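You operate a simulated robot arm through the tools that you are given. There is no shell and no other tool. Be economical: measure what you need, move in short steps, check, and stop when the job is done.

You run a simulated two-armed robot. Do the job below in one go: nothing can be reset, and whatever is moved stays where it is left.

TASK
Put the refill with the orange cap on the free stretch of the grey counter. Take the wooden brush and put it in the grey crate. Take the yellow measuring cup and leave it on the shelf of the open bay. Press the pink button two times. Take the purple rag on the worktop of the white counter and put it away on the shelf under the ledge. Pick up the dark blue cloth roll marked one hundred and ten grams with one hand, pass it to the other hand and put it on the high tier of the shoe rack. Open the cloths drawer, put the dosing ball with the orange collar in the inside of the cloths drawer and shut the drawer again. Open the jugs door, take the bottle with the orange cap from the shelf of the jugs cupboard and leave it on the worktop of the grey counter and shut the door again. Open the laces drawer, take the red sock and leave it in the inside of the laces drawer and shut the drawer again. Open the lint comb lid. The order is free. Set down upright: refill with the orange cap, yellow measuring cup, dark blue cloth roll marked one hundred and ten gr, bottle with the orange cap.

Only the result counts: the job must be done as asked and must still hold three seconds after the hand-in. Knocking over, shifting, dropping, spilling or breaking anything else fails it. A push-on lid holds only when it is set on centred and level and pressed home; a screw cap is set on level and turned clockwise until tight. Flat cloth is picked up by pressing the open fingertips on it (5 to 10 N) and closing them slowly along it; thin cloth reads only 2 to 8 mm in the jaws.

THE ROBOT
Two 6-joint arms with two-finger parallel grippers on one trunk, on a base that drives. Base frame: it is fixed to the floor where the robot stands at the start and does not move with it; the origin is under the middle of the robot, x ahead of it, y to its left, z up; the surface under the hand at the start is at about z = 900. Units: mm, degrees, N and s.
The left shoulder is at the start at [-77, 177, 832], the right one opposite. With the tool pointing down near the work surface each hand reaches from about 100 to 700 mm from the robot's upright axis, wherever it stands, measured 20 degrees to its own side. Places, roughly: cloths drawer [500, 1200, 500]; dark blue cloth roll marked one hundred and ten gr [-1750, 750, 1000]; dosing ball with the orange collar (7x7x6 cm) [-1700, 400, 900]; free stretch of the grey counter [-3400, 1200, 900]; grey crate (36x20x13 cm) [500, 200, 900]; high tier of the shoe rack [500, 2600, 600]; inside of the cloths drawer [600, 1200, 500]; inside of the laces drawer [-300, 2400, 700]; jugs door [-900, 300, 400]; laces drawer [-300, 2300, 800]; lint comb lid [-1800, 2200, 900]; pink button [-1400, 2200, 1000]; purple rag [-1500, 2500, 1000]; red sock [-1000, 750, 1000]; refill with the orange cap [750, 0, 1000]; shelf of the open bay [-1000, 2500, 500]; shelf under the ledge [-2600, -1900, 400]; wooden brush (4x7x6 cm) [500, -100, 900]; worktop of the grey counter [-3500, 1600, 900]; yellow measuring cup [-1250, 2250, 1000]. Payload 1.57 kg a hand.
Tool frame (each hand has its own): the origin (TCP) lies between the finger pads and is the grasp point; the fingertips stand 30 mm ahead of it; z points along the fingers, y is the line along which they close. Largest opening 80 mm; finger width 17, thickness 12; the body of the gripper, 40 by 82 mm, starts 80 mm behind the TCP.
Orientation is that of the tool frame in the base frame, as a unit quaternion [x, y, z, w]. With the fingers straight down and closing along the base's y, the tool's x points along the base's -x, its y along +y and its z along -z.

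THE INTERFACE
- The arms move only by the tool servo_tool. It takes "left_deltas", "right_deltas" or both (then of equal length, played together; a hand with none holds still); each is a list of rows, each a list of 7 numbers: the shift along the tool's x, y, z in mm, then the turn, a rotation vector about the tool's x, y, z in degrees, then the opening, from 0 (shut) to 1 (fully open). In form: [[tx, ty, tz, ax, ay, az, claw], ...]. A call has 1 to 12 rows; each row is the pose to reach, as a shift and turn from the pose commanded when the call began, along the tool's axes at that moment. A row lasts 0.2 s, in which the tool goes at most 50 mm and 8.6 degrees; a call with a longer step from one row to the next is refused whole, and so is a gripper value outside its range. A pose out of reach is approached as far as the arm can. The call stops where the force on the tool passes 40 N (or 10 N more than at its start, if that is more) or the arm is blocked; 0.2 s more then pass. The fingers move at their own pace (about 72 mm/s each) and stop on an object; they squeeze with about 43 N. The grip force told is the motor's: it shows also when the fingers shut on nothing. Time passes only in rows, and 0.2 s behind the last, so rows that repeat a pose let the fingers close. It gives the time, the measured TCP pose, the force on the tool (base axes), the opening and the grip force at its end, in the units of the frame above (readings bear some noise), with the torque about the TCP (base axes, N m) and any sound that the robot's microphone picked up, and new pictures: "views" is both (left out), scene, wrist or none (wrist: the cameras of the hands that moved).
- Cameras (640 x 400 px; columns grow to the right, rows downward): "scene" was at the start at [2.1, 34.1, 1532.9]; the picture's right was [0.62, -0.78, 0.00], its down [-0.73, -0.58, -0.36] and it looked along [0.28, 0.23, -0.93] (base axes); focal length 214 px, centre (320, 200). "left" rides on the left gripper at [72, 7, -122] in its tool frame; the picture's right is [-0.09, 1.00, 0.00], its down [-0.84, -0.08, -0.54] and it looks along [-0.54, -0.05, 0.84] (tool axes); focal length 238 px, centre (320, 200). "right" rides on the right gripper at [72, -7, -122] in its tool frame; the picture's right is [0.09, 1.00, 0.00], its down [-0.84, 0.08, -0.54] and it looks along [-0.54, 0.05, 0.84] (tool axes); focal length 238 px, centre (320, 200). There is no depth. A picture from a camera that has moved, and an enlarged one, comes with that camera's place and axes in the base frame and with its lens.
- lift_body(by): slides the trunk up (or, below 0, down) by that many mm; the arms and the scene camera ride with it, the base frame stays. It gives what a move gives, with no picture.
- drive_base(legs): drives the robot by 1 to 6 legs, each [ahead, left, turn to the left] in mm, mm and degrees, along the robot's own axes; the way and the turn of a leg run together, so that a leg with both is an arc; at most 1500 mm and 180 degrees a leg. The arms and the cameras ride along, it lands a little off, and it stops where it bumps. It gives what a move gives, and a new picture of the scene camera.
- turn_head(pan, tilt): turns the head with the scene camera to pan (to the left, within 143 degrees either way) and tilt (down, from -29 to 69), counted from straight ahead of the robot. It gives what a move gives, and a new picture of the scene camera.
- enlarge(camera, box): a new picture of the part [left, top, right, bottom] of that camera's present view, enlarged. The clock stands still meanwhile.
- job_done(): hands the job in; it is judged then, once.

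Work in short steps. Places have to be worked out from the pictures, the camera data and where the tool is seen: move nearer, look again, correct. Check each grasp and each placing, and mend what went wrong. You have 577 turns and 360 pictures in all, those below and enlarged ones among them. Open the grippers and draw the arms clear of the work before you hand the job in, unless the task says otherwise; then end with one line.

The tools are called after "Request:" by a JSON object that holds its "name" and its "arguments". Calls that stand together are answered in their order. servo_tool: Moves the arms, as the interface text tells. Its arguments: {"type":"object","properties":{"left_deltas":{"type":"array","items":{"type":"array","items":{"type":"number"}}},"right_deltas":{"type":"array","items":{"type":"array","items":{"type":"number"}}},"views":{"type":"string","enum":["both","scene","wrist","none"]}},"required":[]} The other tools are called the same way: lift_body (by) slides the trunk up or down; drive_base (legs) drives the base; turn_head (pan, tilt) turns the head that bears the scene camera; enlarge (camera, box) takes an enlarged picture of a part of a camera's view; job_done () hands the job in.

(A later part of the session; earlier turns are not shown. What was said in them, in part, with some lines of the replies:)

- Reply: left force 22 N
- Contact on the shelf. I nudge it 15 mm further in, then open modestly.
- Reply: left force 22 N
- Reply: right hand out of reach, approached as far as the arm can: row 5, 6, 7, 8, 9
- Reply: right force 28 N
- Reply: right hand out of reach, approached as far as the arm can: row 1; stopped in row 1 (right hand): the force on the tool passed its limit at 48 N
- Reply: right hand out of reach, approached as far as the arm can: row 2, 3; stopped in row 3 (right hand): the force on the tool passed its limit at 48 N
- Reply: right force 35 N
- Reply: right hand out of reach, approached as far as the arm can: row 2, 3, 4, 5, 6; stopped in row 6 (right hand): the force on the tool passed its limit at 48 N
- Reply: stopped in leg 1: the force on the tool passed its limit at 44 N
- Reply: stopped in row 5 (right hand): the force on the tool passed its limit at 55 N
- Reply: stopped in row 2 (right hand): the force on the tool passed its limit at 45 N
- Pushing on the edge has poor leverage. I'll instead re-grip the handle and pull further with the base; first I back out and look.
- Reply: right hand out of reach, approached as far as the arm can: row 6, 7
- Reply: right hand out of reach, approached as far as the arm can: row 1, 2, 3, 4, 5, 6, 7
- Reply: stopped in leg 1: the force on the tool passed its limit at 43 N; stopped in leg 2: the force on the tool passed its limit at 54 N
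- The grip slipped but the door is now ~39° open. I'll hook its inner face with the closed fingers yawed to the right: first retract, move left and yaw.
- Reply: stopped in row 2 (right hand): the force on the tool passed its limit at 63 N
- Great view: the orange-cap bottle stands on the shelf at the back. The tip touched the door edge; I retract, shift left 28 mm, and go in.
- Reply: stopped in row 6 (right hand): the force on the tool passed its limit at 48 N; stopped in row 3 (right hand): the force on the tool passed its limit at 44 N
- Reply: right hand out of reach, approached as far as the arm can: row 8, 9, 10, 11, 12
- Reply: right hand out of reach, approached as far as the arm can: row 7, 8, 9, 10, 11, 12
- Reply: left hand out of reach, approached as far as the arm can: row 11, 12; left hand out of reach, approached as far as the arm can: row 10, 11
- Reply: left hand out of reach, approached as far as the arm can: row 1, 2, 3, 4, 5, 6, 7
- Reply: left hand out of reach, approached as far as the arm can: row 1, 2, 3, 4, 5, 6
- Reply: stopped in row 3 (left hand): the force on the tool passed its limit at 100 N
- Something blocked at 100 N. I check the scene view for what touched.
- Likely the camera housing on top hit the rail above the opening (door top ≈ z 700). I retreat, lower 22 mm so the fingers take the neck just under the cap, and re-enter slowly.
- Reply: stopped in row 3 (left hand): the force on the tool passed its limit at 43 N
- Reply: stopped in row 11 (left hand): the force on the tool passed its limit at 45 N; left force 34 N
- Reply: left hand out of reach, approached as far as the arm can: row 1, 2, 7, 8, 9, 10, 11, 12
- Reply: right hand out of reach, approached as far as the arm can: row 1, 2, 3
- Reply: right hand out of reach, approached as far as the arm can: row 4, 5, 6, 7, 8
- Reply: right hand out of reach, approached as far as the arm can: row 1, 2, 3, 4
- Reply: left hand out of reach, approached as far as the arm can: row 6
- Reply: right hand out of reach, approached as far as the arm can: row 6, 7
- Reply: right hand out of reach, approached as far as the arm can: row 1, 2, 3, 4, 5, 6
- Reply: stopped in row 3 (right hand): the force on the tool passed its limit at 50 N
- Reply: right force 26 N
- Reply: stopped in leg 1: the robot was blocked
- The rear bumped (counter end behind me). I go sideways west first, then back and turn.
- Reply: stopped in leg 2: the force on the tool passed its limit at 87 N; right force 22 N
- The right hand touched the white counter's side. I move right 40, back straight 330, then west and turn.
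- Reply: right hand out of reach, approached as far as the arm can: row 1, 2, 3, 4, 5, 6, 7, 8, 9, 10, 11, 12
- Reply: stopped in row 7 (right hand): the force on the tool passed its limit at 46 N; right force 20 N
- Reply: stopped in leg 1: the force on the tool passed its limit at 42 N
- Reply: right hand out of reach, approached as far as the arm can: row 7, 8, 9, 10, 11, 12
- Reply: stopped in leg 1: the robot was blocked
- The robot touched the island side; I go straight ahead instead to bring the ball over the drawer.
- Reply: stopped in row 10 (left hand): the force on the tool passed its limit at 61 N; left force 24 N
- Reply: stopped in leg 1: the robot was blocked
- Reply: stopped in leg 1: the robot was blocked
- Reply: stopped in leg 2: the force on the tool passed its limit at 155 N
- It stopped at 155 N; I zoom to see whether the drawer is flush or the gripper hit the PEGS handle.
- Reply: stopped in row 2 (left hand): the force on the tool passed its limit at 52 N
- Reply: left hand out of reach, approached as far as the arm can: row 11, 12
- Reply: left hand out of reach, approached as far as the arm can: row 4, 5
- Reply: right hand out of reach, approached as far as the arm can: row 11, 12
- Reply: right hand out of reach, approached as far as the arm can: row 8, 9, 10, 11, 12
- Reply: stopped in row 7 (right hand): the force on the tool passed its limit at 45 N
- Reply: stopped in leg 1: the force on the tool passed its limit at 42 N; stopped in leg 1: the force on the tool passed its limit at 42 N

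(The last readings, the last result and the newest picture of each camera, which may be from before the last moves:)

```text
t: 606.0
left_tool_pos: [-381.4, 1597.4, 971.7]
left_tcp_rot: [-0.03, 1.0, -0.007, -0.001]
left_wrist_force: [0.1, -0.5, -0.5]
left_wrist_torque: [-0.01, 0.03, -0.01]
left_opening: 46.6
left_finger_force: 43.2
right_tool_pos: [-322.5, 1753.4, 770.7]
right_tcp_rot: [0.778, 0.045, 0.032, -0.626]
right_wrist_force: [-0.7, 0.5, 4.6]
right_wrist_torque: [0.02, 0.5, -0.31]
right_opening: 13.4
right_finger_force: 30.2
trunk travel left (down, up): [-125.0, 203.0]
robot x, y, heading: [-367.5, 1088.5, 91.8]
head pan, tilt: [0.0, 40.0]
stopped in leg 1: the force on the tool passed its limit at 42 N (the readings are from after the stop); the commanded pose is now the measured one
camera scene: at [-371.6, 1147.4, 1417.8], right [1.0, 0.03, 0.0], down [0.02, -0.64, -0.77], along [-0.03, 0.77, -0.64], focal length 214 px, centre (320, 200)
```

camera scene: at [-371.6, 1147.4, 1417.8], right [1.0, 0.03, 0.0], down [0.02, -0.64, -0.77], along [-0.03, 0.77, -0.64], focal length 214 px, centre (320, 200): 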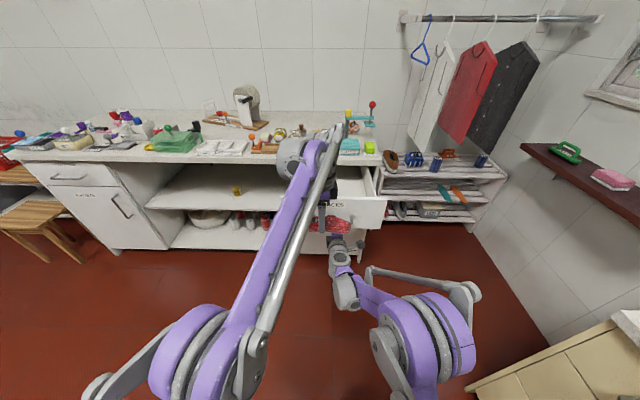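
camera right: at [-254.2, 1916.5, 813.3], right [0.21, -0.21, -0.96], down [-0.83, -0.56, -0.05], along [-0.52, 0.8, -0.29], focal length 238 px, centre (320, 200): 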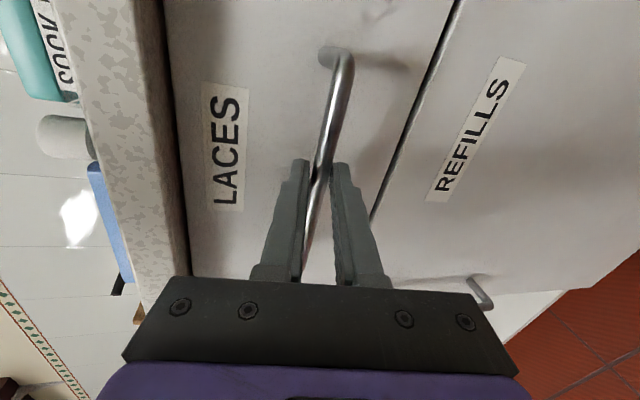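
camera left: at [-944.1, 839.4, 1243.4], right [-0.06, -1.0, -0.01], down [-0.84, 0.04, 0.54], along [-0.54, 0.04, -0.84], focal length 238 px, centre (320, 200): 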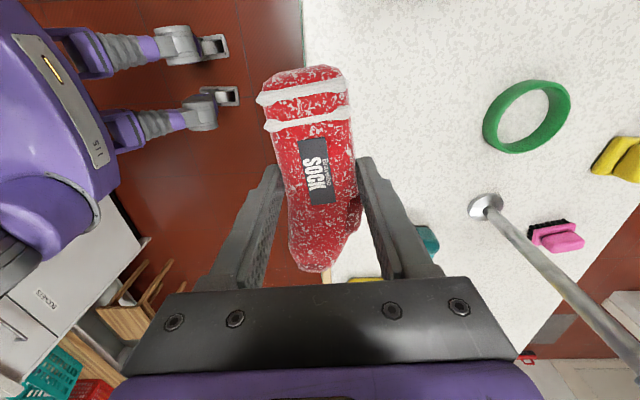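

Drawer is 280 mm open. I release, back off, and fold the right arm away.

Request:
{"name": "servo_tool", "arguments": {"right_deltas": [[0, 0, 0, 0, 0, 0, 0.5], [0, 0, 0, 0, 0, 0, 0.8], [0, 0, 0, 0, 0, 0, 0.8]], "views": "none"}}

Request:
{"name": "drive_base", "arguments": {"legs": [[-90, 0, -1.5]]}}

Request:
{"name": "servo_tool", "arguments": {"right_deltas": [[0, 0, 0, 0, 0, -8.4, 1], [0, 0, 0, 0, 0, -16.8, 1], [5, 0, 0, 0, 0, -25.2, 1], [10, -5, 0, 0, 0, -33.6, 1], [20, -10, 0, 0, 0, -42, 1], [30, -20, 0, 0, 0, -50.4, 1], [40, -30, 0, 0, 0, -58.8, 1], [50, -40, 0, 0, 0, -67.2, 1], [60, -50, 0, 0, 0, -75.6, 1], [70, -60, 0, 0, 0, -84, 1], [80, -70, 0, 0, 0, -92.4, 1], [90, -80, 0, 0, 0, -94, 1]], "views": "none"}}

Request:
{"name": "servo_tool", "arguments": {"right_deltas": [[14, 5, -38, 0, -6, 0, 1], [28, 10, -70, 0, -12, 0, 1], [43, 15, -102, 0, -19, 0, 1], [58, 20, -134, 0, -26, 0, 1], [73, 25, -166, 0, -33, 0, 1], [88, 30, -198, 0, -40, 0, 1], [102, 35, -230, 0, -47, 0, 1], [116, 40, -262, 0, -54, 0, 1], [131, 45, -294, 0, -61, 0, 1], [146, 50, -326, 0, -68, 0, 1], [160, 55, -358, 0, -76, 0, 1], [175, 60, -390, 0, -78, 0, 1]], "views": "scene"}}

```text
t: 606.8
left_tool_pos: [-381.5, 1597.3, 971.4]
left_tcp_rot: [-0.03, 1.0, -0.007, -0.002]
left_wrist_force: [-0.5, -0.1, -0.2]
left_wrist_torque: [0.0, -0.02, 0.01]
left_opening: 46.7
left_finger_force: 43.0
right_tool_pos: [-323.3, 1753.2, 770.0]
right_tcp_rot: [0.778, 0.046, 0.034, -0.626]
right_wrist_force: [-0.9, 0.2, 0.2]
right_wrist_torque: [0.01, 0.03, 0.01]
right_opening: 64.2
right_finger_force: 0.2
trunk travel left (down, up): [-125.0, 203.0]
robot x, y, heading: [-370.3, 1087.3, 92.1]
head pan, tilt: [0.0, 40.0]
```

```text
t: 607.9
left_tool_pos: [-367.3, 1509.5, 971.4]
left_tcp_rot: [-0.017, 1.0, -0.007, -0.003]
left_wrist_force: [-0.5, 0.1, -0.5]
left_wrist_torque: [0.02, -0.01, 0.0]
left_opening: 46.8
left_finger_force: 42.9
right_tool_pos: [-305.7, 1663.7, 772.0]
right_tcp_rot: [0.778, 0.036, 0.043, -0.626]
right_wrist_force: [0.2, -0.1, -0.4]
right_wrist_torque: [-0.01, 0.0, 0.02]
right_opening: 63.9
right_finger_force: 0.0
trunk travel left (down, up): [-125.0, 203.0]
robot x, y, heading: [-369.3, 1002.2, 90.5]
head pan, tilt: [0.0, 40.0]
camera scene: at [-368.4, 1059.0, 1417.8], right [1.0, 0.01, 0.0], down [0.01, -0.64, -0.77], along [-0.01, 0.77, -0.64], focal length 214 px, centre (320, 200)
```

scene: 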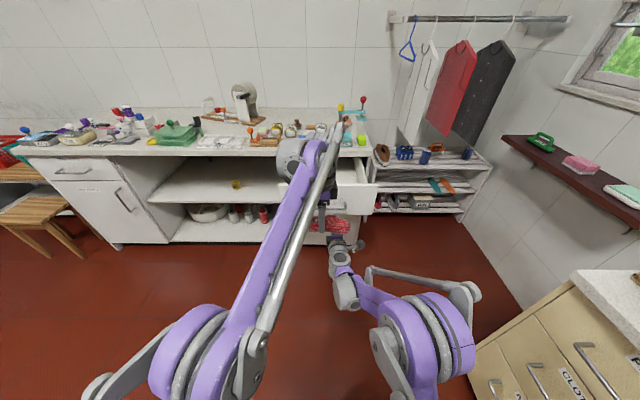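

```text
t: 610.5
left_tool_pos: [-366.6, 1508.3, 970.6]
left_tcp_rot: [-0.018, 1.0, -0.007, -0.003]
left_wrist_force: [0.5, 0.4, -0.9]
left_wrist_torque: [-0.01, 0.03, -0.02]
left_opening: 46.5
left_finger_force: 42.9
right_tool_pos: [-224.0, 1682.3, 857.8]
right_tcp_rot: [0.504, 0.595, 0.485, -0.396]
right_wrist_force: [0.8, 0.4, 0.1]
right_wrist_torque: [-0.03, -0.02, 0.02]
right_opening: 79.9
right_finger_force: 0.1
trunk travel left (down, up): [-125.0, 203.0]
robot x, y, heading: [-368.3, 1002.4, 90.4]
head pan, tilt: [0.0, 40.0]
```

```text
t: 613.1
left_tool_pos: [-368.6, 1510.8, 970.5]
left_tcp_rot: [-0.018, 1.0, -0.006, -0.002]
left_wrist_force: [0.0, -0.1, -0.9]
left_wrist_torque: [0.01, -0.04, 0.04]
left_opening: 46.9
left_finger_force: 43.3
right_tool_pos: [-216.0, 1337.5, 1120.2]
right_tcp_rot: [0.696, 0.709, 0.084, 0.08]
right_wrist_force: [-0.4, 0.6, 0.1]
right_wrist_torque: [0.01, 0.03, 0.02]
right_opening: 80.3
right_finger_force: 0.0
right hand out of reach, approached as far as the arm can: row 10, 11, 12
trunk travel left (down, up): [-125.0, 203.0]
robot x, y, heading: [-366.4, 1001.3, 90.5]
head pan, tilt: [0.0, 40.0]
camera scene: at [-368.3, 1059.0, 1417.8], right [1.0, 0.01, 0.0], down [0.01, -0.64, -0.77], along [-0.01, 0.77, -0.64], focal length 214 px, centre (320, 200)
```

scene: 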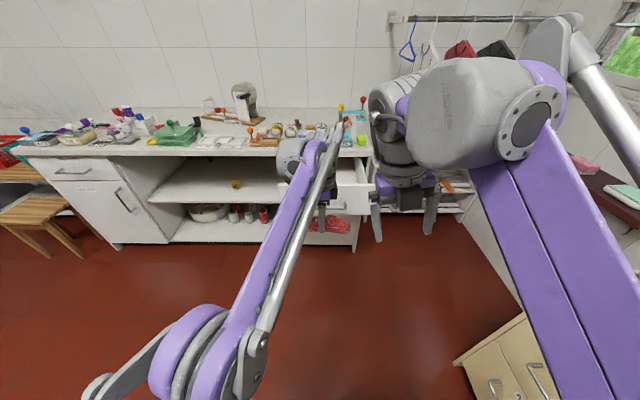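

Right arm folded. I drive ahead so the sock is above the open drawer and look down.

Request:
{"name": "drive_base", "arguments": {"legs": [[405, -38, 0]]}}

Request:
{"name": "enlarge", "arguments": {"camera": "left", "box": [0, 0, 640, 400]}}

```text
t: 615.6
left_tool_pos: [-332.5, 1919.6, 970.8]
left_tcp_rot: [-0.019, 1.0, -0.008, -0.002]
left_wrist_force: [0.4, -0.7, -0.9]
left_wrist_torque: [0.01, -0.05, 0.0]
left_opening: 46.6
left_finger_force: 43.0
right_tool_pos: [-180.7, 1748.7, 1118.9]
right_tcp_rot: [0.695, 0.71, 0.086, 0.079]
right_wrist_force: [0.5, -0.3, 0.6]
right_wrist_torque: [-0.02, 0.01, 0.02]
right_opening: 80.0
right_finger_force: 0.1
trunk travel left (down, up): [-125.0, 203.0]
robot x, y, heading: [-332.1, 1410.5, 90.5]
head pan, tilt: [0.0, 40.0]
camera scene: at [-333.7, 1469.9, 1417.7], right [1.0, 0.01, 0.0], down [0.01, -0.64, -0.77], along [-0.01, 0.77, -0.64], focal length 214 px, centre (320, 200)
```

scene: 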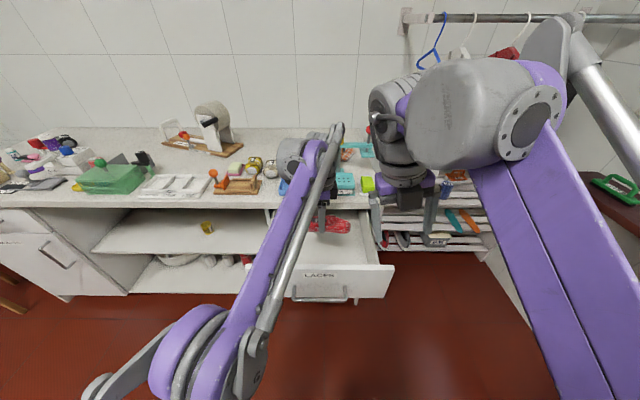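

```text
1.00 times, centred on (320, 200) of left (not enlarged: the box is as wide or as high as the picture)
camera zoom: at [-405.8, 1924.9, 1092.6], right [0.06, 1.0, -0.02], down [0.84, -0.04, 0.54], along [0.54, -0.04, -0.84], focal length 238 px, centre (320, 200)
```

zoom: 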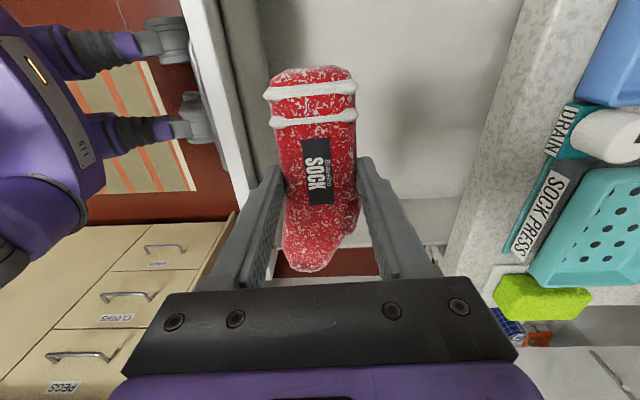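

Sock is centred over the open drawer. Lowering it in.

Request:
{"name": "servo_tool", "arguments": {"left_deltas": [[0, 5, 40, 0, 0, 0, 0], [0, 10, 80, 0, 0, 0, 0], [0, 15, 120, 0, 0, 0, 0], [0, 15, 150, 0, 0, 0, 0], [0, 15, 170, 0, 0, 0, 0], [0, 15, 182, 0, 0, 0, 0], [0, 15, 192, 0, 0, 0, 0], [0, 15, 200, 0, 0, 0, 0]], "views": "wrist"}}

```text
t: 617.5
left_tool_pos: [-333.6, 1930.5, 771.2]
left_tcp_rot: [-0.019, 1.0, -0.007, -0.003]
left_wrist_force: [0.0, -0.3, -0.3]
left_wrist_torque: [0.01, 0.04, -0.03]
left_opening: 46.7
left_finger_force: 43.2
right_tool_pos: [-181.3, 1748.1, 1118.7]
right_tcp_rot: [0.694, 0.71, 0.085, 0.079]
right_wrist_force: [0.5, -0.4, -0.8]
right_wrist_torque: [-0.02, -0.02, -0.02]
right_opening: 80.0
right_finger_force: 0.0
trunk travel left (down, up): [-125.0, 203.0]
robot x, y, heading: [-330.5, 1414.5, 90.4]
head pan, tilt: [0.0, 40.0]
camera left: at [-407.0, 1936.7, 892.8], right [0.06, 1.0, -0.01], down [0.84, -0.04, 0.54], along [0.54, -0.04, -0.84], focal length 238 px, centre (320, 200)
```

left: 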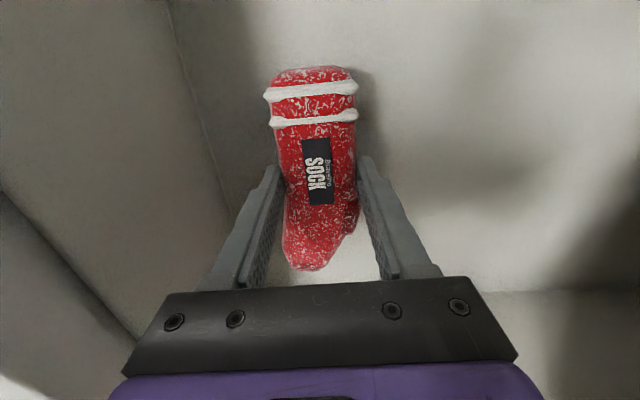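

Request:
{"name": "servo_tool", "arguments": {"left_deltas": [[0, 0, 5, 0, 0, 0, 0], [0, 0, 10, 0, 0, 0, 0], [0, 0, 15, 0, 0, 0, 0], [0, 0, 20, 0, 0, 0, 0], [0, 0, 25, 0, 0, 0, 0], [0, 0, 30, 0, 0, 0, 0], [0, 0, 35, 0, 0, 0, 0], [0, 0, 40, 0, 0, 0, 0], [0, 0, 45, 0, 0, 0, 0], [0, 0, 50, 0, 0, 0, 0]], "views": "none"}}

```text
t: 618.5
left_tool_pos: [-334.9, 1930.7, 753.9]
left_tcp_rot: [-0.018, 1.0, -0.005, -0.002]
left_wrist_force: [0.6, -0.7, 26.3]
left_wrist_torque: [0.49, 0.1, 0.01]
left_opening: 46.8
left_finger_force: 42.6
right_tool_pos: [-180.1, 1747.7, 1121.1]
right_tcp_rot: [0.694, 0.71, 0.085, 0.08]
right_wrist_force: [-0.1, -0.1, 1.1]
right_wrist_torque: [-0.01, -0.01, -0.02]
right_opening: 80.1
right_finger_force: 0.1
trunk travel left (down, up): [-125.0, 203.0]
robot x, y, heading: [-332.8, 1410.0, 90.6]
head pan, tilt: [0.0, 40.0]
stopped in row 5 (left hand): the force on the tool passed its limit at 49 N (the readings are from after the stop); the commanded pose is now the measured one
```

Floor contact. I release and rise out.

Request:
{"name": "servo_tool", "arguments": {"left_deltas": [[0, 0, -3, 0, 0, 0, 0], [0, 0, -3, 0, 0, 0, 0.7], [0, 0, -3, 0, 0, 0, 0.9], [0, 0, -20, 0, 0, 0, 0.9], [0, 0, -60, 0, 0, 0, 0.9], [0, 0, -105, 0, 0, 0, 0.9], [0, 0, -150, 0, 0, 0, 0.9], [0, 0, -195, 0, 0, 0, 0.5], [0, 0, -230, 0, 0, 0, 0], [0, 0, -230, 0, 0, 0, 0]], "views": "wrist"}}

```text
t: 620.7
left_tool_pos: [-335.3, 1934.1, 982.9]
left_tcp_rot: [-0.017, 1.0, -0.006, -0.003]
left_wrist_force: [-0.5, 0.1, 0.2]
left_wrist_torque: [-0.05, 0.02, 0.02]
left_opening: 0.2
left_finger_force: 21.2
right_tool_pos: [-182.3, 1748.0, 1118.5]
right_tcp_rot: [0.694, 0.71, 0.085, 0.08]
right_wrist_force: [-0.2, 0.4, 1.3]
right_wrist_torque: [0.0, -0.03, -0.03]
right_opening: 80.0
right_finger_force: 0.1
trunk travel left (down, up): [-125.0, 203.0]
robot x, y, heading: [-332.1, 1412.0, 90.6]
head pan, tilt: [0.0, 40.0]
camera left: at [-407.7, 1939.3, 1105.7], right [0.06, 1.0, -0.01], down [0.84, -0.04, 0.54], along [0.54, -0.04, -0.84], focal length 238 px, centre (320, 200)
```

left: 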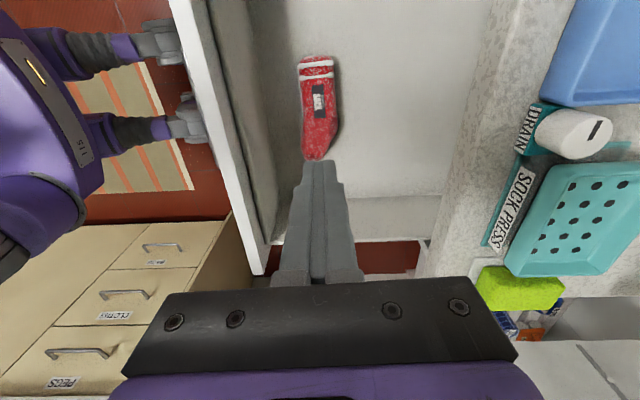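

The sock lies in the drawer. I back off, turn the left hand to its narrow side, lower it to the handle and push the drawer shut.

Request:
{"name": "drive_base", "arguments": {"legs": [[-270, 0, 0]]}}

Request:
{"name": "servo_tool", "arguments": {"left_deltas": [[0, 0, 0, 0, 0, -8, 0], [0, 0, 0, 0, 0, -16, 0], [0, 0, 0, 0, 0, -24, 0], [0, 0, 0, 0, 0, -32, 0], [0, 0, 20, 0, 0, -40, 0], [0, 0, 45, 0, 0, -48, 0], [0, 0, 70, 0, 0, -56, 0], [0, 0, 95, 0, 0, -64, 0], [0, 0, 120, 0, 0, -72, 0], [0, 0, 145, 0, 0, -80, 0], [0, 0, 170, 0, 0, -88, 0], [0, 0, 195, 0, 0, -91, 0]], "views": "both"}}

```text
t: 622.6
left_tool_pos: [-334.4, 1667.8, 983.5]
left_tcp_rot: [-0.021, 1.0, -0.006, -0.003]
left_wrist_force: [0.8, 0.2, 0.4]
left_wrist_torque: [0.01, 0.02, 0.0]
left_opening: 0.0
left_finger_force: 21.1
right_tool_pos: [-180.9, 1481.9, 1120.6]
right_tcp_rot: [0.693, 0.712, 0.086, 0.079]
right_wrist_force: [0.0, 0.1, 0.6]
right_wrist_torque: [0.0, 0.05, 0.0]
right_opening: 80.1
right_finger_force: 0.1
trunk travel left (down, up): [-125.0, 203.0]
robot x, y, heading: [-330.2, 1145.3, 90.9]
head pan, tilt: [0.0, 40.0]
camera scene: at [-331.0, 1202.1, 1417.8], right [1.0, 0.01, 0.0], down [0.01, -0.64, -0.77], along [-0.01, 0.77, -0.64], focal length 214 px, centre (320, 200)
```

scene: 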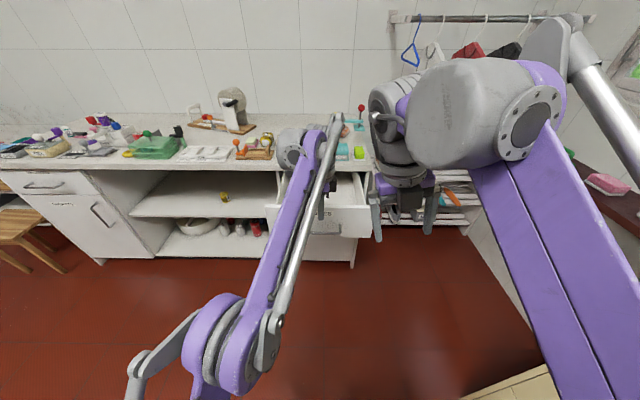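

```text
t: 625.2
left_tool_pos: [-336.8, 1663.8, 788.0]
left_tcp_rot: [0.729, -0.685, 0.003, 0.005]
left_wrist_force: [-0.8, 0.1, 0.3]
left_wrist_torque: [0.01, -0.03, 0.02]
left_opening: 0.1
left_finger_force: 21.1
right_tool_pos: [-178.9, 1482.2, 1118.8]
right_tcp_rot: [0.693, 0.712, 0.086, 0.079]
right_wrist_force: [-0.2, 0.9, 0.7]
right_wrist_torque: [-0.03, 0.02, 0.02]
right_opening: 79.8
right_finger_force: 0.1
trunk travel left (down, up): [-125.0, 203.0]
robot x, y, heading: [-330.3, 1147.8, 91.0]
head pan, tilt: [0.0, 40.0]
camera scene: at [-331.0, 1203.0, 1417.7], right [1.0, 0.01, 0.0], down [0.01, -0.64, -0.77], along [-0.01, 0.77, -0.64], focal length 214 px, centre (320, 200)
camera left: at [-339.0, 1592.2, 910.7], right [-1.0, 0.03, 0.0], down [0.03, 0.85, 0.53], along [0.01, 0.53, -0.85], focal length 238 px, centre (320, 200)
```

scene: 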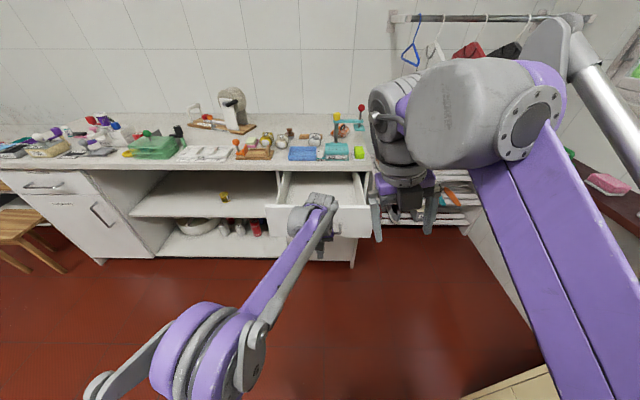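
left: 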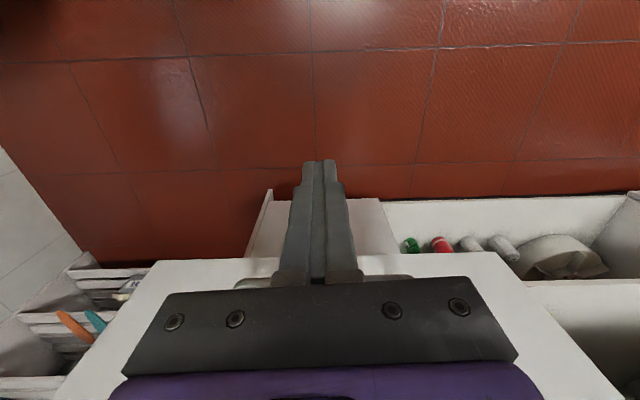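

The handle bar is just ahead of the fingers. I drive 335 mm to push most of the way.

Request:
{"name": "drive_base", "arguments": {"legs": [[335, 0, 0]]}}

Request:
{"name": "servo_tool", "arguments": {"left_deltas": [[-5, 0, 0, 0, 0, 0, 0], [-10, 0, 0, 0, 0, 0, 0], [-15, 0, 0, 0, 0, 0, 0], [-20, 0, 0, 0, 0, 0, 0], [-25, 0, 0, 0, 0, 0, 0], [-30, 0, 0, 0, 0, 0, 0], [-35, 0, 0, 0, 0, 0, 0], [-40, 0, 0, 0, 0, 0, 0]], "views": "wrist"}}

```text
t: 627.4
left_tool_pos: [-341.0, 2001.4, 787.9]
left_tcp_rot: [0.728, -0.686, 0.003, 0.006]
left_wrist_force: [-0.9, 0.2, -0.3]
left_wrist_torque: [-0.01, 0.01, -0.01]
left_opening: 0.2
left_finger_force: 21.5
right_tool_pos: [-185.4, 1820.7, 1120.6]
right_tcp_rot: [0.692, 0.712, 0.086, 0.08]
right_wrist_force: [-0.5, -0.7, 0.6]
right_wrist_torque: [0.0, 0.0, 0.01]
right_opening: 79.8
right_finger_force: 0.0
trunk travel left (down, up): [-125.0, 203.0]
robot x, y, heading: [-333.2, 1483.3, 90.9]
head pan, tilt: [0.0, 40.0]
camera scene: at [-336.2, 1541.2, 1417.7], right [1.0, 0.02, 0.0], down [0.01, -0.64, -0.77], along [-0.01, 0.77, -0.64], focal length 214 px, centre (320, 200)
```

scene: 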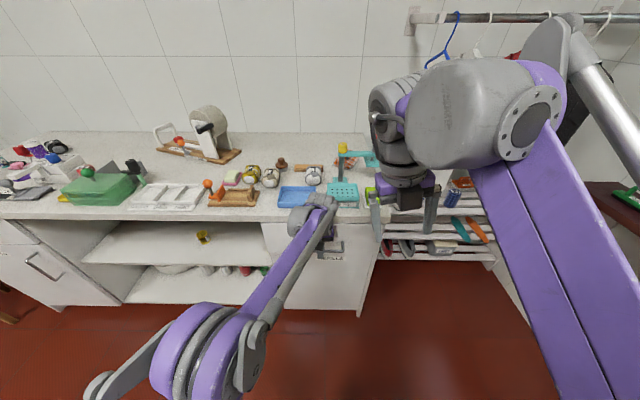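

```text
t: 628.9
left_tool_pos: [-344.0, 2027.0, 788.0]
left_tcp_rot: [0.727, -0.687, 0.005, 0.01]
left_wrist_force: [-2.5, -17.7, 1.8]
left_wrist_torque: [2.05, -0.36, -0.09]
left_opening: 0.3
left_finger_force: 21.1
right_tool_pos: [-186.0, 1818.7, 1120.6]
right_tcp_rot: [0.692, 0.712, 0.086, 0.078]
right_wrist_force: [-0.4, 0.4, 0.3]
right_wrist_torque: [0.0, -0.02, -0.02]
right_opening: 80.2
right_finger_force: 0.1
trunk travel left (down, up): [-125.0, 203.0]
robot x, y, heading: [-336.3, 1483.7, 91.0]
head pan, tilt: [0.0, 40.0]
stopped in row 7 (left hand): the force on the tool passed its limit at 50 N (the readings are from after the stop); the commanded pose is now the measured one
camera left: at [-347.1, 1956.4, 911.4], right [-1.0, 0.03, 0.0], down [0.03, 0.85, 0.52], along [0.01, 0.52, -0.85], focal length 238 px, centre (320, 200)
```

left: 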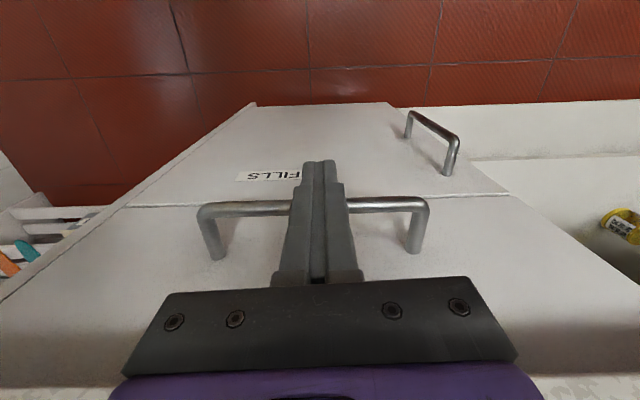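

It looks flush, but the push ended with the gripper body on the counter edge. I tilt the fingers 15° forward and press the bar once more.

Request:
{"name": "servo_tool", "arguments": {"left_deltas": [[12, 0, 0, 0, 0, 0, 0], [12, 0, 0, 0, -7, 0, 0], [12, 0, 0, 0, -15, 0, 0], [6, 0, 0, 0, -15, 0, 0], [1, 0, 0, 0, -15, 0, 0], [-3, 0, 0, 0, -15, 0, 0], [-7, 0, 0, 0, -15, 0, 0], [-11, 0, 0, 0, -15, 0, 0], [-15, 0, 0, 0, -15, 0, 0], [-19, 0, 0, 0, -15, 0, 0]], "views": "wrist"}}

```text
t: 630.6
left_tool_pos: [-343.2, 2032.2, 785.5]
left_tcp_rot: [0.722, -0.682, -0.085, -0.076]
left_wrist_force: [-1.4, -14.6, 0.6]
left_wrist_torque: [-0.29, 0.14, 0.02]
left_opening: 0.0
left_finger_force: 21.0
right_tool_pos: [-186.2, 1819.1, 1119.3]
right_tcp_rot: [0.692, 0.712, 0.086, 0.079]
right_wrist_force: [0.1, 0.8, 0.7]
right_wrist_torque: [0.03, -0.02, 0.02]
right_opening: 79.9
right_finger_force: 0.1
trunk travel left (down, up): [-125.0, 203.0]
robot x, y, heading: [-335.4, 1481.2, 91.1]
head pan, tilt: [0.0, 40.0]
stopped in row 8 (left hand): the force on the tool passed its limit at 46 N (the readings are from after the stop); the commanded pose is now the measured one
camera left: at [-344.9, 1934.1, 888.3], right [-1.0, 0.03, 0.03], down [0.04, 0.7, 0.72], along [0.0, 0.72, -0.7], focal length 238 px, centre (320, 200)
```

left: 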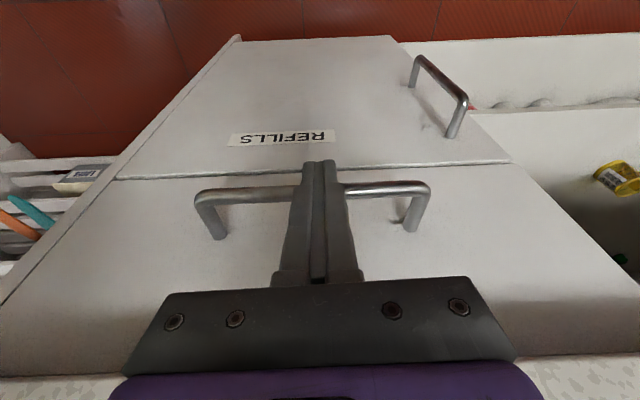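

The bar is pressed against a hard stop: drawer shut. Now the jugs door: I retract, drive south along the corridor, and prepare the right hand horizontally.

Request:
{"name": "servo_tool", "arguments": {"left_deltas": [[15, 0, 0, 0, 5, 0, 0], [40, 0, -20, 0, 10, 0, 0], [70, 0, -60, 0, 15, 0, 0.5], [100, 0, -105, 0, 15, 0, 1], [120, 10, -150, 0, 15, 0, 1], [130, 20, -190, 0, 15, 0, 1]], "views": "none"}}

Request:
{"name": "drive_base", "arguments": {"legs": [[-100, -60, -1], [-1000, 0, 0], [-960, 0, 0]]}}

```text
refused: row 4 steps farther than a row can; nothing moved
```

```text
t: 641.3
left_tool_pos: [-283.1, -31.5, 785.4]
left_tcp_rot: [0.71, -0.695, -0.086, -0.078]
left_wrist_force: [0.3, -0.1, -0.4]
left_wrist_torque: [0.0, -0.01, 0.0]
left_opening: 0.3
left_finger_force: 21.3
right_tool_pos: [-133.1, -251.2, 1120.6]
right_tcp_rot: [0.704, 0.701, 0.083, 0.082]
right_wrist_force: [-0.3, -0.3, 0.2]
right_wrist_torque: [-0.01, 0.0, 0.01]
right_opening: 79.7
right_finger_force: 0.0
trunk travel left (down, up): [-125.0, 203.0]
robot x, y, heading: [-293.0, -583.6, 88.6]
head pan, tilt: [0.0, 40.0]
camera scene: at [-293.1, -525.8, 1417.8], right [1.0, -0.02, 0.0], down [-0.01, -0.64, -0.77], along [0.01, 0.77, -0.64], focal length 214 px, centre (320, 200)
```

scene: 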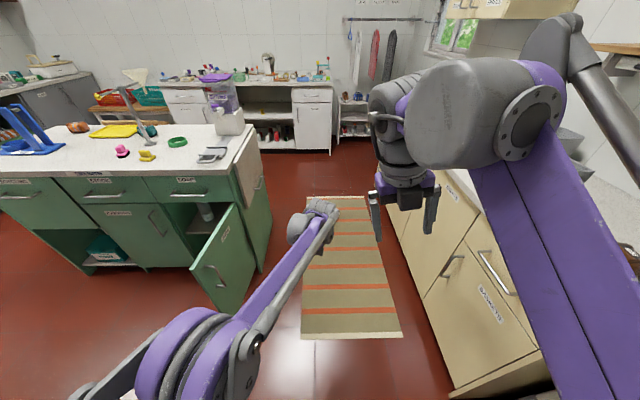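

Left retract was refused (steps too large) but it's clear. I raise the left hand in smaller steps, lower the trunk, then pitch the right hand.

Request:
{"name": "servo_tool", "arguments": {"left_deltas": [[10, 0, -20, 0, 5, 0, 0], [25, 0, -50, 0, 10, 0, 0], [45, 0, -85, 0, 15, 0, 0.5], [65, 0, -120, 0, 15, 0, 1], [85, 0, -160, 0, 15, 0, 1], [105, 10, -200, 0, 15, 0, 1], [120, 20, -235, 0, 15, 0, 1]], "views": "none"}}

Request:
{"name": "lift_body", "arguments": {"by": -105}}

Request:
{"name": "servo_tool", "arguments": {"right_deltas": [[15, 0, 10, 0, 7, 0, 1], [30, 0, 25, 0, 14, 0, 1], [45, 0, 40, 0, 21, 0, 1], [60, 0, 60, 0, 28, 0, 1], [75, 0, 85, 0, 35, 0, 0.5], [90, 0, 110, 0, 42, 0, 0], [110, 0, 140, 0, 49, 0, 0], [130, 0, 170, 0, 56, 0, 0], [150, 0, 200, 0, 63, 0, 0], [170, 0, 230, 0, 70, 0, 0], [190, 0, 260, 0, 77, 0, 0], [210, 0, 290, 0, 80, 0, 0]], "views": "none"}}

```text
t: 642.9
left_tool_pos: [-298.6, -202.7, 987.3]
left_tcp_rot: [0.715, -0.699, 0.008, 0.013]
left_wrist_force: [0.2, -0.5, 0.0]
left_wrist_torque: [0.03, 0.01, 0.01]
left_opening: 79.9
left_finger_force: 0.0
right_tool_pos: [-132.6, -251.1, 1120.3]
right_tcp_rot: [0.704, 0.7, 0.084, 0.081]
right_wrist_force: [-0.1, 0.6, 0.2]
right_wrist_torque: [0.0, -0.01, -0.01]
right_opening: 79.8
right_finger_force: 0.0
trunk travel left (down, up): [-125.0, 203.0]
robot x, y, heading: [-293.3, -581.7, 88.7]
head pan, tilt: [0.0, 40.0]
```

```text
t: 644.3
left_tool_pos: [-297.7, -201.7, 881.9]
left_tcp_rot: [0.715, -0.699, 0.008, 0.013]
left_wrist_force: [0.4, 0.3, 0.0]
left_wrist_torque: [-0.02, 0.03, 0.0]
left_opening: 79.8
left_finger_force: 0.0
right_tool_pos: [-133.4, -250.9, 1013.7]
right_tcp_rot: [0.703, 0.701, 0.084, 0.081]
right_wrist_force: [0.0, 0.4, 0.1]
right_wrist_torque: [0.0, 0.0, 0.0]
right_opening: 80.1
right_finger_force: 0.1
trunk travel left (down, up): [-20.0, 308.0]
robot x, y, heading: [-293.6, -586.3, 89.2]
head pan, tilt: [0.0, 40.0]
```

```text
t: 646.9
left_tool_pos: [-297.2, -200.9, 881.1]
left_tcp_rot: [0.715, -0.699, 0.009, 0.013]
left_wrist_force: [-0.4, -0.5, 0.1]
left_wrist_torque: [-0.01, 0.01, 0.0]
left_opening: 79.9
left_finger_force: 0.1
right_tool_pos: [-64.0, -37.9, 731.6]
right_tcp_rot: [0.485, 0.588, 0.517, -0.389]
right_wrist_force: [-0.4, -0.8, -0.5]
right_wrist_torque: [0.02, 0.02, 0.0]
right_opening: 0.1
right_finger_force: 21.0
right hand out of reach, approached as far as the arm can: row 11
trunk travel left (down, up): [-20.0, 308.0]
robot x, y, heading: [-291.6, -581.1, 88.9]
head pan, tilt: [0.0, 40.0]
```

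Right hand is horizontal. I lower it to z≈600 and drive west until it is beside the door.

Request:
{"name": "servo_tool", "arguments": {"right_deltas": [[-30, 0, 5, 0, 0, 0, 0], [-60, 0, 10, 0, 0, 0, 0], [-90, 0, 20, 0, 0, 0, 0], [-115, 0, 30, 0, 0, 0, 0], [-130, 0, 35, 0, 0, 0, 0]], "views": "none"}}

Request:
{"name": "drive_base", "arguments": {"legs": [[20, 0, 1], [0, 740, 0]]}}

```text
t: 648.1
left_tool_pos: [-297.4, -202.3, 882.5]
left_tcp_rot: [0.715, -0.699, 0.008, 0.014]
left_wrist_force: [0.5, -0.9, -0.7]
left_wrist_torque: [-0.01, -0.05, 0.02]
left_opening: 80.1
left_finger_force: 0.0
right_tool_pos: [-33.6, -27.3, 602.2]
right_tcp_rot: [0.485, 0.588, 0.517, -0.389]
right_wrist_force: [-0.3, 0.8, 0.1]
right_wrist_torque: [0.0, 0.01, 0.03]
right_opening: 0.2
right_finger_force: 21.9
trunk travel left (down, up): [-20.0, 308.0]
robot x, y, heading: [-293.7, -580.2, 89.0]
head pan, tilt: [0.0, 40.0]
```

```text
t: 655.3
left_tool_pos: [-1040.4, -178.7, 882.1]
left_tcp_rot: [0.721, -0.693, 0.009, 0.014]
left_wrist_force: [0.3, 0.3, 0.2]
left_wrist_torque: [0.01, 0.02, 0.02]
left_opening: 79.8
left_finger_force: 0.0
right_tool_pos: [-780.5, -0.3, 603.6]
right_tcp_rot: [0.481, 0.592, 0.514, -0.393]
right_wrist_force: [0.5, 0.2, 0.4]
right_wrist_torque: [-0.03, 0.0, 0.01]
right_opening: 0.0
right_finger_force: 21.5
trunk travel left (down, up): [-20.0, 308.0]
robot x, y, heading: [-1028.4, -565.1, 89.7]
head pan, tilt: [0.0, 40.0]
camera scene: at [-1030.2, -469.0, 1305.6], right [1.0, 0.0, 0.0], down [0.0, -0.64, -0.77], along [0.0, 0.77, -0.64], focal length 214 px, centre (320, 200)
```

scene: 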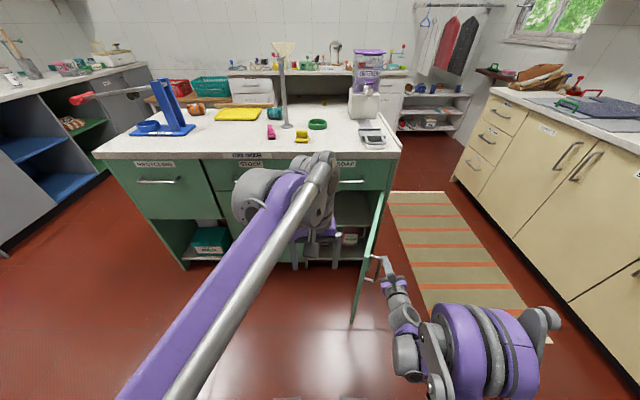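

The door stands ~69° open, the hand is on its outer side. I push it with base moves along its arc.

Request:
{"name": "drive_base", "arguments": {"legs": [[20, 100, 0], [60, 90, 0]]}}

```text
t: 658.0
left_tool_pos: [-1232.0, -97.9, 881.5]
left_tcp_rot: [0.721, -0.693, 0.009, 0.013]
left_wrist_force: [0.0, 0.1, -0.1]
left_wrist_torque: [0.0, 0.01, 0.0]
left_opening: 80.1
left_finger_force: 0.0
right_tool_pos: [-970.8, 81.0, 603.2]
right_tcp_rot: [0.481, 0.593, 0.514, -0.392]
right_wrist_force: [3.8, 3.2, 0.7]
right_wrist_torque: [-0.02, 0.02, -0.18]
right_opening: 0.1
right_finger_force: 21.4
trunk travel left (down, up): [-20.0, 308.0]
robot x, y, heading: [-1221.3, -481.3, 89.6]
head pan, tilt: [0.0, 40.0]
camera scene: at [-1221.3, -388.0, 1305.6], right [1.0, 0.0, 0.0], down [0.0, -0.64, -0.77], along [0.0, 0.77, -0.64], focal length 214 px, centre (320, 200)
```

scene: 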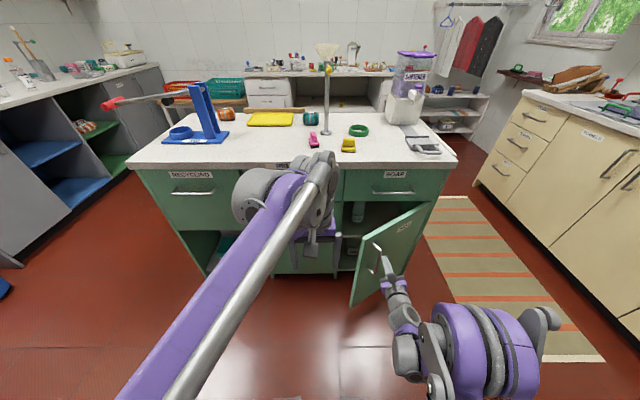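

Working. Continue along the arc.

Request:
{"name": "drive_base", "arguments": {"legs": [[75, 50, 0], [60, 5, 0]]}}

Request:
{"name": "enlarge", "arguments": {"camera": "right", "box": [0, 0, 640, 400]}}

```text
t: 659.6
left_tool_pos: [-1286.1, 36.5, 881.8]
left_tcp_rot: [0.72, -0.694, 0.009, 0.014]
left_wrist_force: [0.2, 0.6, -0.4]
left_wrist_torque: [0.0, -0.04, -0.02]
left_opening: 79.9
left_finger_force: 0.2
right_tool_pos: [-1026.3, 214.0, 602.3]
right_tcp_rot: [0.48, 0.593, 0.514, -0.392]
right_wrist_force: [0.0, -0.2, -0.1]
right_wrist_torque: [0.03, 0.03, -0.02]
right_opening: 0.3
right_finger_force: 21.4
trunk travel left (down, up): [-20.0, 308.0]
robot x, y, heading: [-1275.2, -345.5, 90.0]
head pan, tilt: [0.0, 40.0]
camera scene: at [-1276.1, -253.0, 1305.6], right [1.0, 0.0, 0.0], down [0.0, -0.64, -0.77], along [0.0, 0.77, -0.64], focal length 214 px, centre (320, 200)
```

scene: 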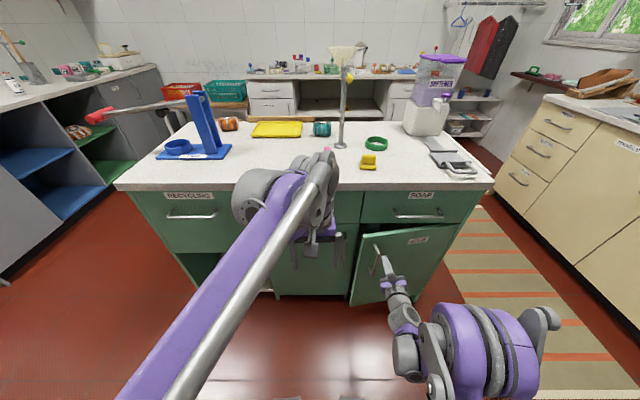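

```text
1.00 times, centred on (320, 200) of right (not enlarged: the box is as wide or as high as the picture)
camera zoom: at [-1051.5, 106.9, 691.4], right [0.95, 0.03, 0.32], down [0.25, -0.67, -0.7], along [0.2, 0.74, -0.64], focal length 238 px, centre (320, 200)
```

zoom: 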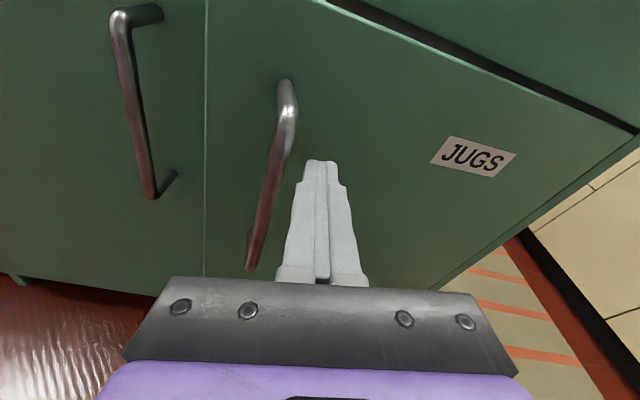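

Door is nearly shut; I push with the fingertips in small steps.

Request:
{"name": "servo_tool", "arguments": {"right_deltas": [[0, 0, 8, 0, 0, 0, 0], [0, 0, 16, 0, 0, 0, 0], [0, 0, 24, 0, 0, 0, 0], [0, 0, 32, 0, 0, 0, 0], [0, 0, 40, 0, 0, 0, 0], [0, 0, 47, 0, 0, 0, 0], [0, 0, 54, 0, 0, 0, 0], [0, 0, 61, 0, 0, 0, 0], [0, 0, 68, 0, 0, 0, 0], [0, 0, 75, 0, 0, 0, 0], [0, 0, 81, 0, 0, 0, 0], [0, 0, 87, 0, 0, 0, 0]], "views": "wrist"}}

```text
t: 662.2
left_tool_pos: [-1286.2, 35.2, 883.0]
left_tcp_rot: [0.72, -0.694, 0.009, 0.014]
left_wrist_force: [-0.1, 0.2, 0.2]
left_wrist_torque: [0.01, 0.0, -0.03]
left_opening: 80.2
left_finger_force: 0.0
right_tool_pos: [-1023.4, 300.2, 588.6]
right_tcp_rot: [0.481, 0.592, 0.514, -0.393]
right_wrist_force: [-0.1, 0.3, 0.2]
right_wrist_torque: [0.03, -0.03, -0.01]
right_opening: 0.0
right_finger_force: 21.0
trunk travel left (down, up): [-20.0, 308.0]
robot x, y, heading: [-1275.4, -346.4, 89.9]
head pan, tilt: [0.0, 40.0]
camera right: at [-1049.6, 192.0, 677.7], right [0.95, 0.03, 0.32], down [0.25, -0.67, -0.7], along [0.2, 0.74, -0.64], focal length 238 px, centre (320, 200)
```

right: 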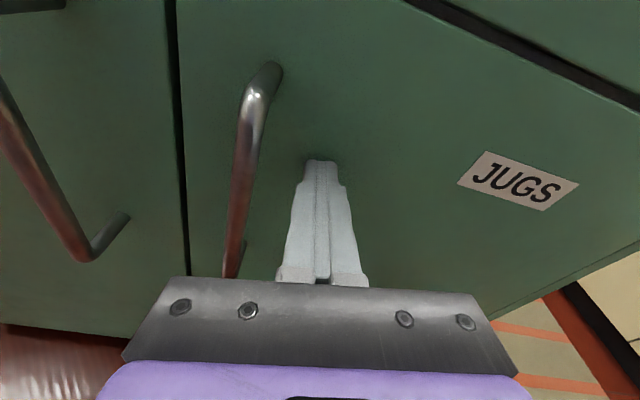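

Request:
{"name": "servo_tool", "arguments": {"right_deltas": [[0, 0, 5, 0, 0, 0, 0], [0, 0, 10, 0, 0, 0, 0], [0, 0, 15, 0, 0, 0, 0], [0, 0, 20, 0, 0, 0, 0], [0, 0, 25, 0, 0, 0, 0], [0, 0, 30, 0, 0, 0, 0]], "views": "wrist"}}

```text
t: 662.9
left_tool_pos: [-1287.1, 35.1, 882.4]
left_tcp_rot: [0.721, -0.693, 0.008, 0.013]
left_wrist_force: [-0.5, -0.6, -1.5]
left_wrist_torque: [0.01, -0.02, -0.01]
left_opening: 80.2
left_finger_force: 0.1
right_tool_pos: [-1023.5, 304.2, 588.5]
right_tcp_rot: [0.48, 0.593, 0.514, -0.393]
right_wrist_force: [-1.7, -12.5, 4.5]
right_wrist_torque: [0.22, 0.05, 0.04]
right_opening: 0.0
right_finger_force: 21.1
trunk travel left (down, up): [-20.0, 308.0]
robot x, y, heading: [-1277.0, -348.9, 89.8]
head pan, tilt: [0.0, 40.0]
stopped in row 3 (right hand): the force on the tool passed its limit at 49 N (the readings are from after the stop); the commanded pose is now the measured one
camera right: at [-1049.4, 196.7, 676.1], right [0.95, 0.02, 0.32], down [0.25, -0.67, -0.7], along [0.2, 0.74, -0.64], focal length 238 px, centre (320, 200)
```

right: 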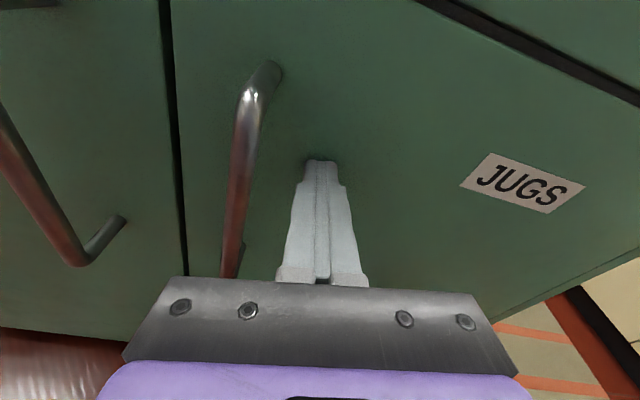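

Hard stop: the door is shut. I back off and check the scene.

Request:
{"name": "servo_tool", "arguments": {"right_deltas": [[0, 0, -10, 0, 0, 0, 0], [0, 0, -30, 0, 0, 0, 0], [0, 0, -50, 0, 0, 0, 0]], "views": "none"}}

Request:
{"name": "drive_base", "arguments": {"legs": [[-160, 0, 0]]}}

Request:
{"name": "enlarge", "arguments": {"camera": "right", "box": [0, 0, 640, 400]}}

```text
t: 663.7
left_tool_pos: [-1286.4, 34.5, 882.2]
left_tcp_rot: [0.721, -0.693, 0.008, 0.013]
left_wrist_force: [0.2, 0.1, -0.1]
left_wrist_torque: [0.01, 0.0, -0.04]
left_opening: 80.2
left_finger_force: 0.1
right_tool_pos: [-1025.1, 257.0, 596.1]
right_tcp_rot: [0.481, 0.593, 0.514, -0.392]
right_wrist_force: [-0.9, -0.1, -0.3]
right_wrist_torque: [-0.01, 0.0, 0.01]
right_opening: 0.0
right_finger_force: 21.4
trunk travel left (down, up): [-20.0, 308.0]
robot x, y, heading: [-1276.3, -340.8, 90.1]
head pan, tilt: [0.0, 40.0]
```

```text
t: 665.1
left_tool_pos: [-1287.1, -125.2, 882.2]
left_tcp_rot: [0.72, -0.694, 0.008, 0.012]
left_wrist_force: [0.1, 0.4, -0.5]
left_wrist_torque: [0.0, -0.02, -0.04]
left_opening: 80.0
left_finger_force: 0.1
right_tool_pos: [-1026.9, 97.1, 594.7]
right_tcp_rot: [0.481, 0.592, 0.514, -0.393]
right_wrist_force: [0.1, 1.2, 0.1]
right_wrist_torque: [-0.02, -0.01, 0.01]
right_opening: 0.4
right_finger_force: 21.5
trunk travel left (down, up): [-20.0, 308.0]
robot x, y, heading: [-1278.0, -505.2, 90.0]
head pan, tilt: [0.0, 40.0]
camera scene: at [-1276.6, -415.6, 1305.7], right [1.0, 0.0, 0.0], down [0.0, -0.64, -0.77], along [0.0, 0.77, -0.64], focal length 214 px, centre (320, 200)
```

scene: 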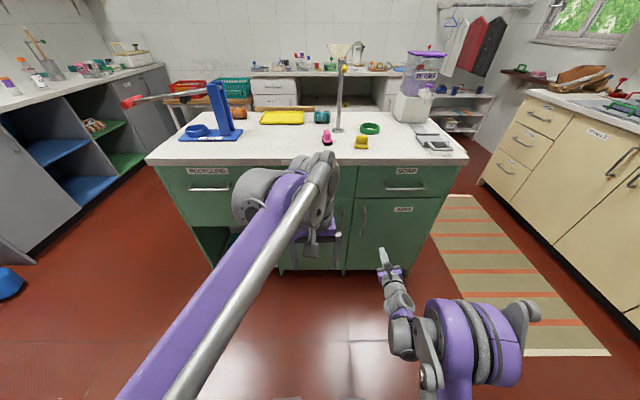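

```text
1.00 times, centred on (320, 200) of right (not enlarged: the box is as wide or as high as the picture)
camera zoom: at [-1052.3, -10.8, 684.3], right [0.95, 0.03, 0.32], down [0.25, -0.67, -0.7], along [0.2, 0.74, -0.64], focal length 238 px, centre (320, 200)
```

zoom: 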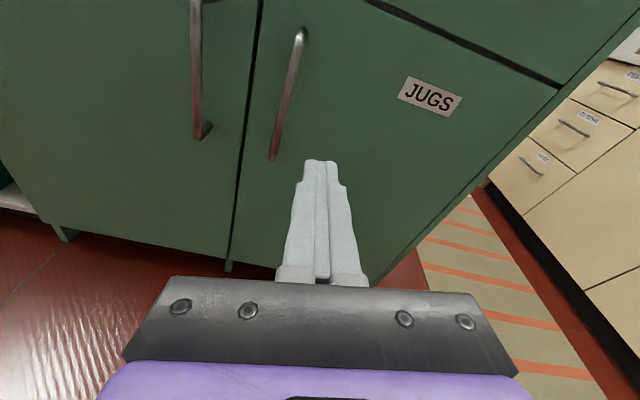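

Door is shut. A last check of distant items with zooms, opening the right gripper.

Request:
{"name": "servo_tool", "arguments": {"right_deltas": [[20, 0, -20, 0, 0, 0, 0.5], [40, 0, -30, 0, 0, 0, 1], [40, 0, -30, 0, 0, 0, 1]], "views": "none"}}

Request:
{"name": "lift_body", "arguments": {"by": 250}}

Request:
{"name": "turn_head", "arguments": {"pan": -15, "tilt": 25}}

Request:
{"name": "enlarge", "arguments": {"camera": "scene", "box": [150, 40, 470, 240]}}

```text
t: 665.9
left_tool_pos: [-1286.4, -124.9, 881.8]
left_tcp_rot: [0.72, -0.694, 0.008, 0.012]
left_wrist_force: [-0.1, -0.3, -0.8]
left_wrist_torque: [0.02, -0.01, -0.01]
left_opening: 80.2
left_finger_force: 0.0
right_tool_pos: [-1035.6, 74.5, 638.7]
right_tcp_rot: [0.482, 0.591, 0.514, -0.393]
right_wrist_force: [-0.3, -0.8, -0.2]
right_wrist_torque: [0.0, 0.02, -0.01]
right_opening: 80.1
right_finger_force: 0.0
trunk travel left (down, up): [-20.0, 308.0]
robot x, y, heading: [-1274.8, -508.0, 89.8]
head pan, tilt: [0.0, 40.0]
```

```text
t: 668.5
left_tool_pos: [-1286.6, -126.8, 1131.5]
left_tcp_rot: [0.72, -0.694, 0.009, 0.014]
left_wrist_force: [-0.4, 0.3, -0.7]
left_wrist_torque: [0.0, 0.0, 0.0]
left_opening: 79.9
left_finger_force: 0.1
right_tool_pos: [-1035.9, 75.6, 889.4]
right_tcp_rot: [0.481, 0.592, 0.514, -0.393]
right_wrist_force: [0.5, 0.5, 0.9]
right_wrist_torque: [-0.03, 0.02, 0.0]
right_opening: 79.9
right_finger_force: 0.1
trunk travel left (down, up): [-270.0, 58.0]
robot x, y, heading: [-1277.6, -505.3, 89.9]
head pan, tilt: [0.0, 40.0]
```

```text
t: 669.2
left_tool_pos: [-1285.9, -125.3, 1130.6]
left_tcp_rot: [0.72, -0.694, 0.009, 0.014]
left_wrist_force: [-0.1, -1.1, 0.3]
left_wrist_torque: [0.03, -0.02, 0.0]
left_opening: 80.2
left_finger_force: 0.1
right_tool_pos: [-1036.1, 75.6, 888.9]
right_tcp_rot: [0.481, 0.593, 0.513, -0.393]
right_wrist_force: [-0.1, -0.4, 0.5]
right_wrist_torque: [0.0, 0.0, 0.05]
right_opening: 79.8
right_finger_force: 0.1
trunk travel left (down, up): [-270.0, 58.0]
robot x, y, heading: [-1275.0, -504.8, 89.8]
head pan, tilt: [-15.0, 25.0]
camera scene: at [-1252.9, -459.0, 1586.5], right [0.97, -0.26, 0.0], down [-0.11, -0.41, -0.91], along [0.24, 0.87, -0.42], focal length 214 px, centre (320, 200)
```

scene: 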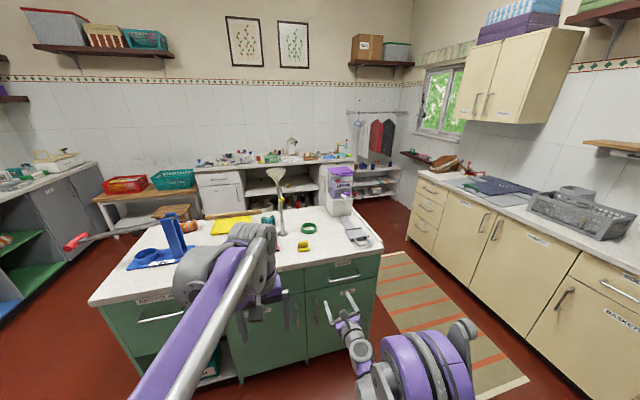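

```text
2.00 times, centred on (310, 140) of scene
camera zoom: at [-1252.9, -459.0, 1586.5], right [0.97, -0.26, 0.0], down [-0.11, -0.41, -0.91], along [0.24, 0.87, -0.42], focal length 429 px, centre (340, 320)
```

zoom: 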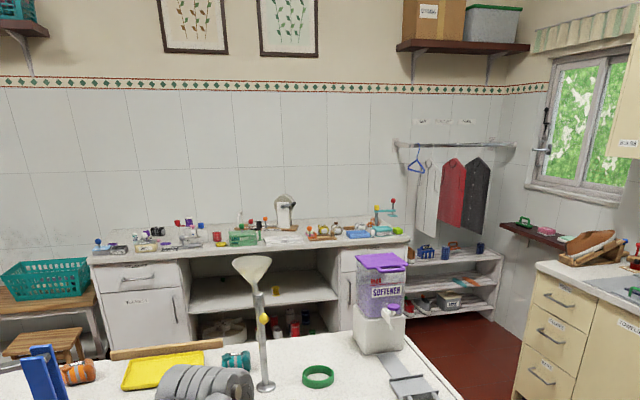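

Everything looks in place: drawers and door shut, roll on the rack, and both grippers are open and clear. Handing in.

Request:
{"name": "job_done", "arguments": {}}

```text
The job is handed in.
```

I did every task in the list and handed the job in. I don't have the judging result.
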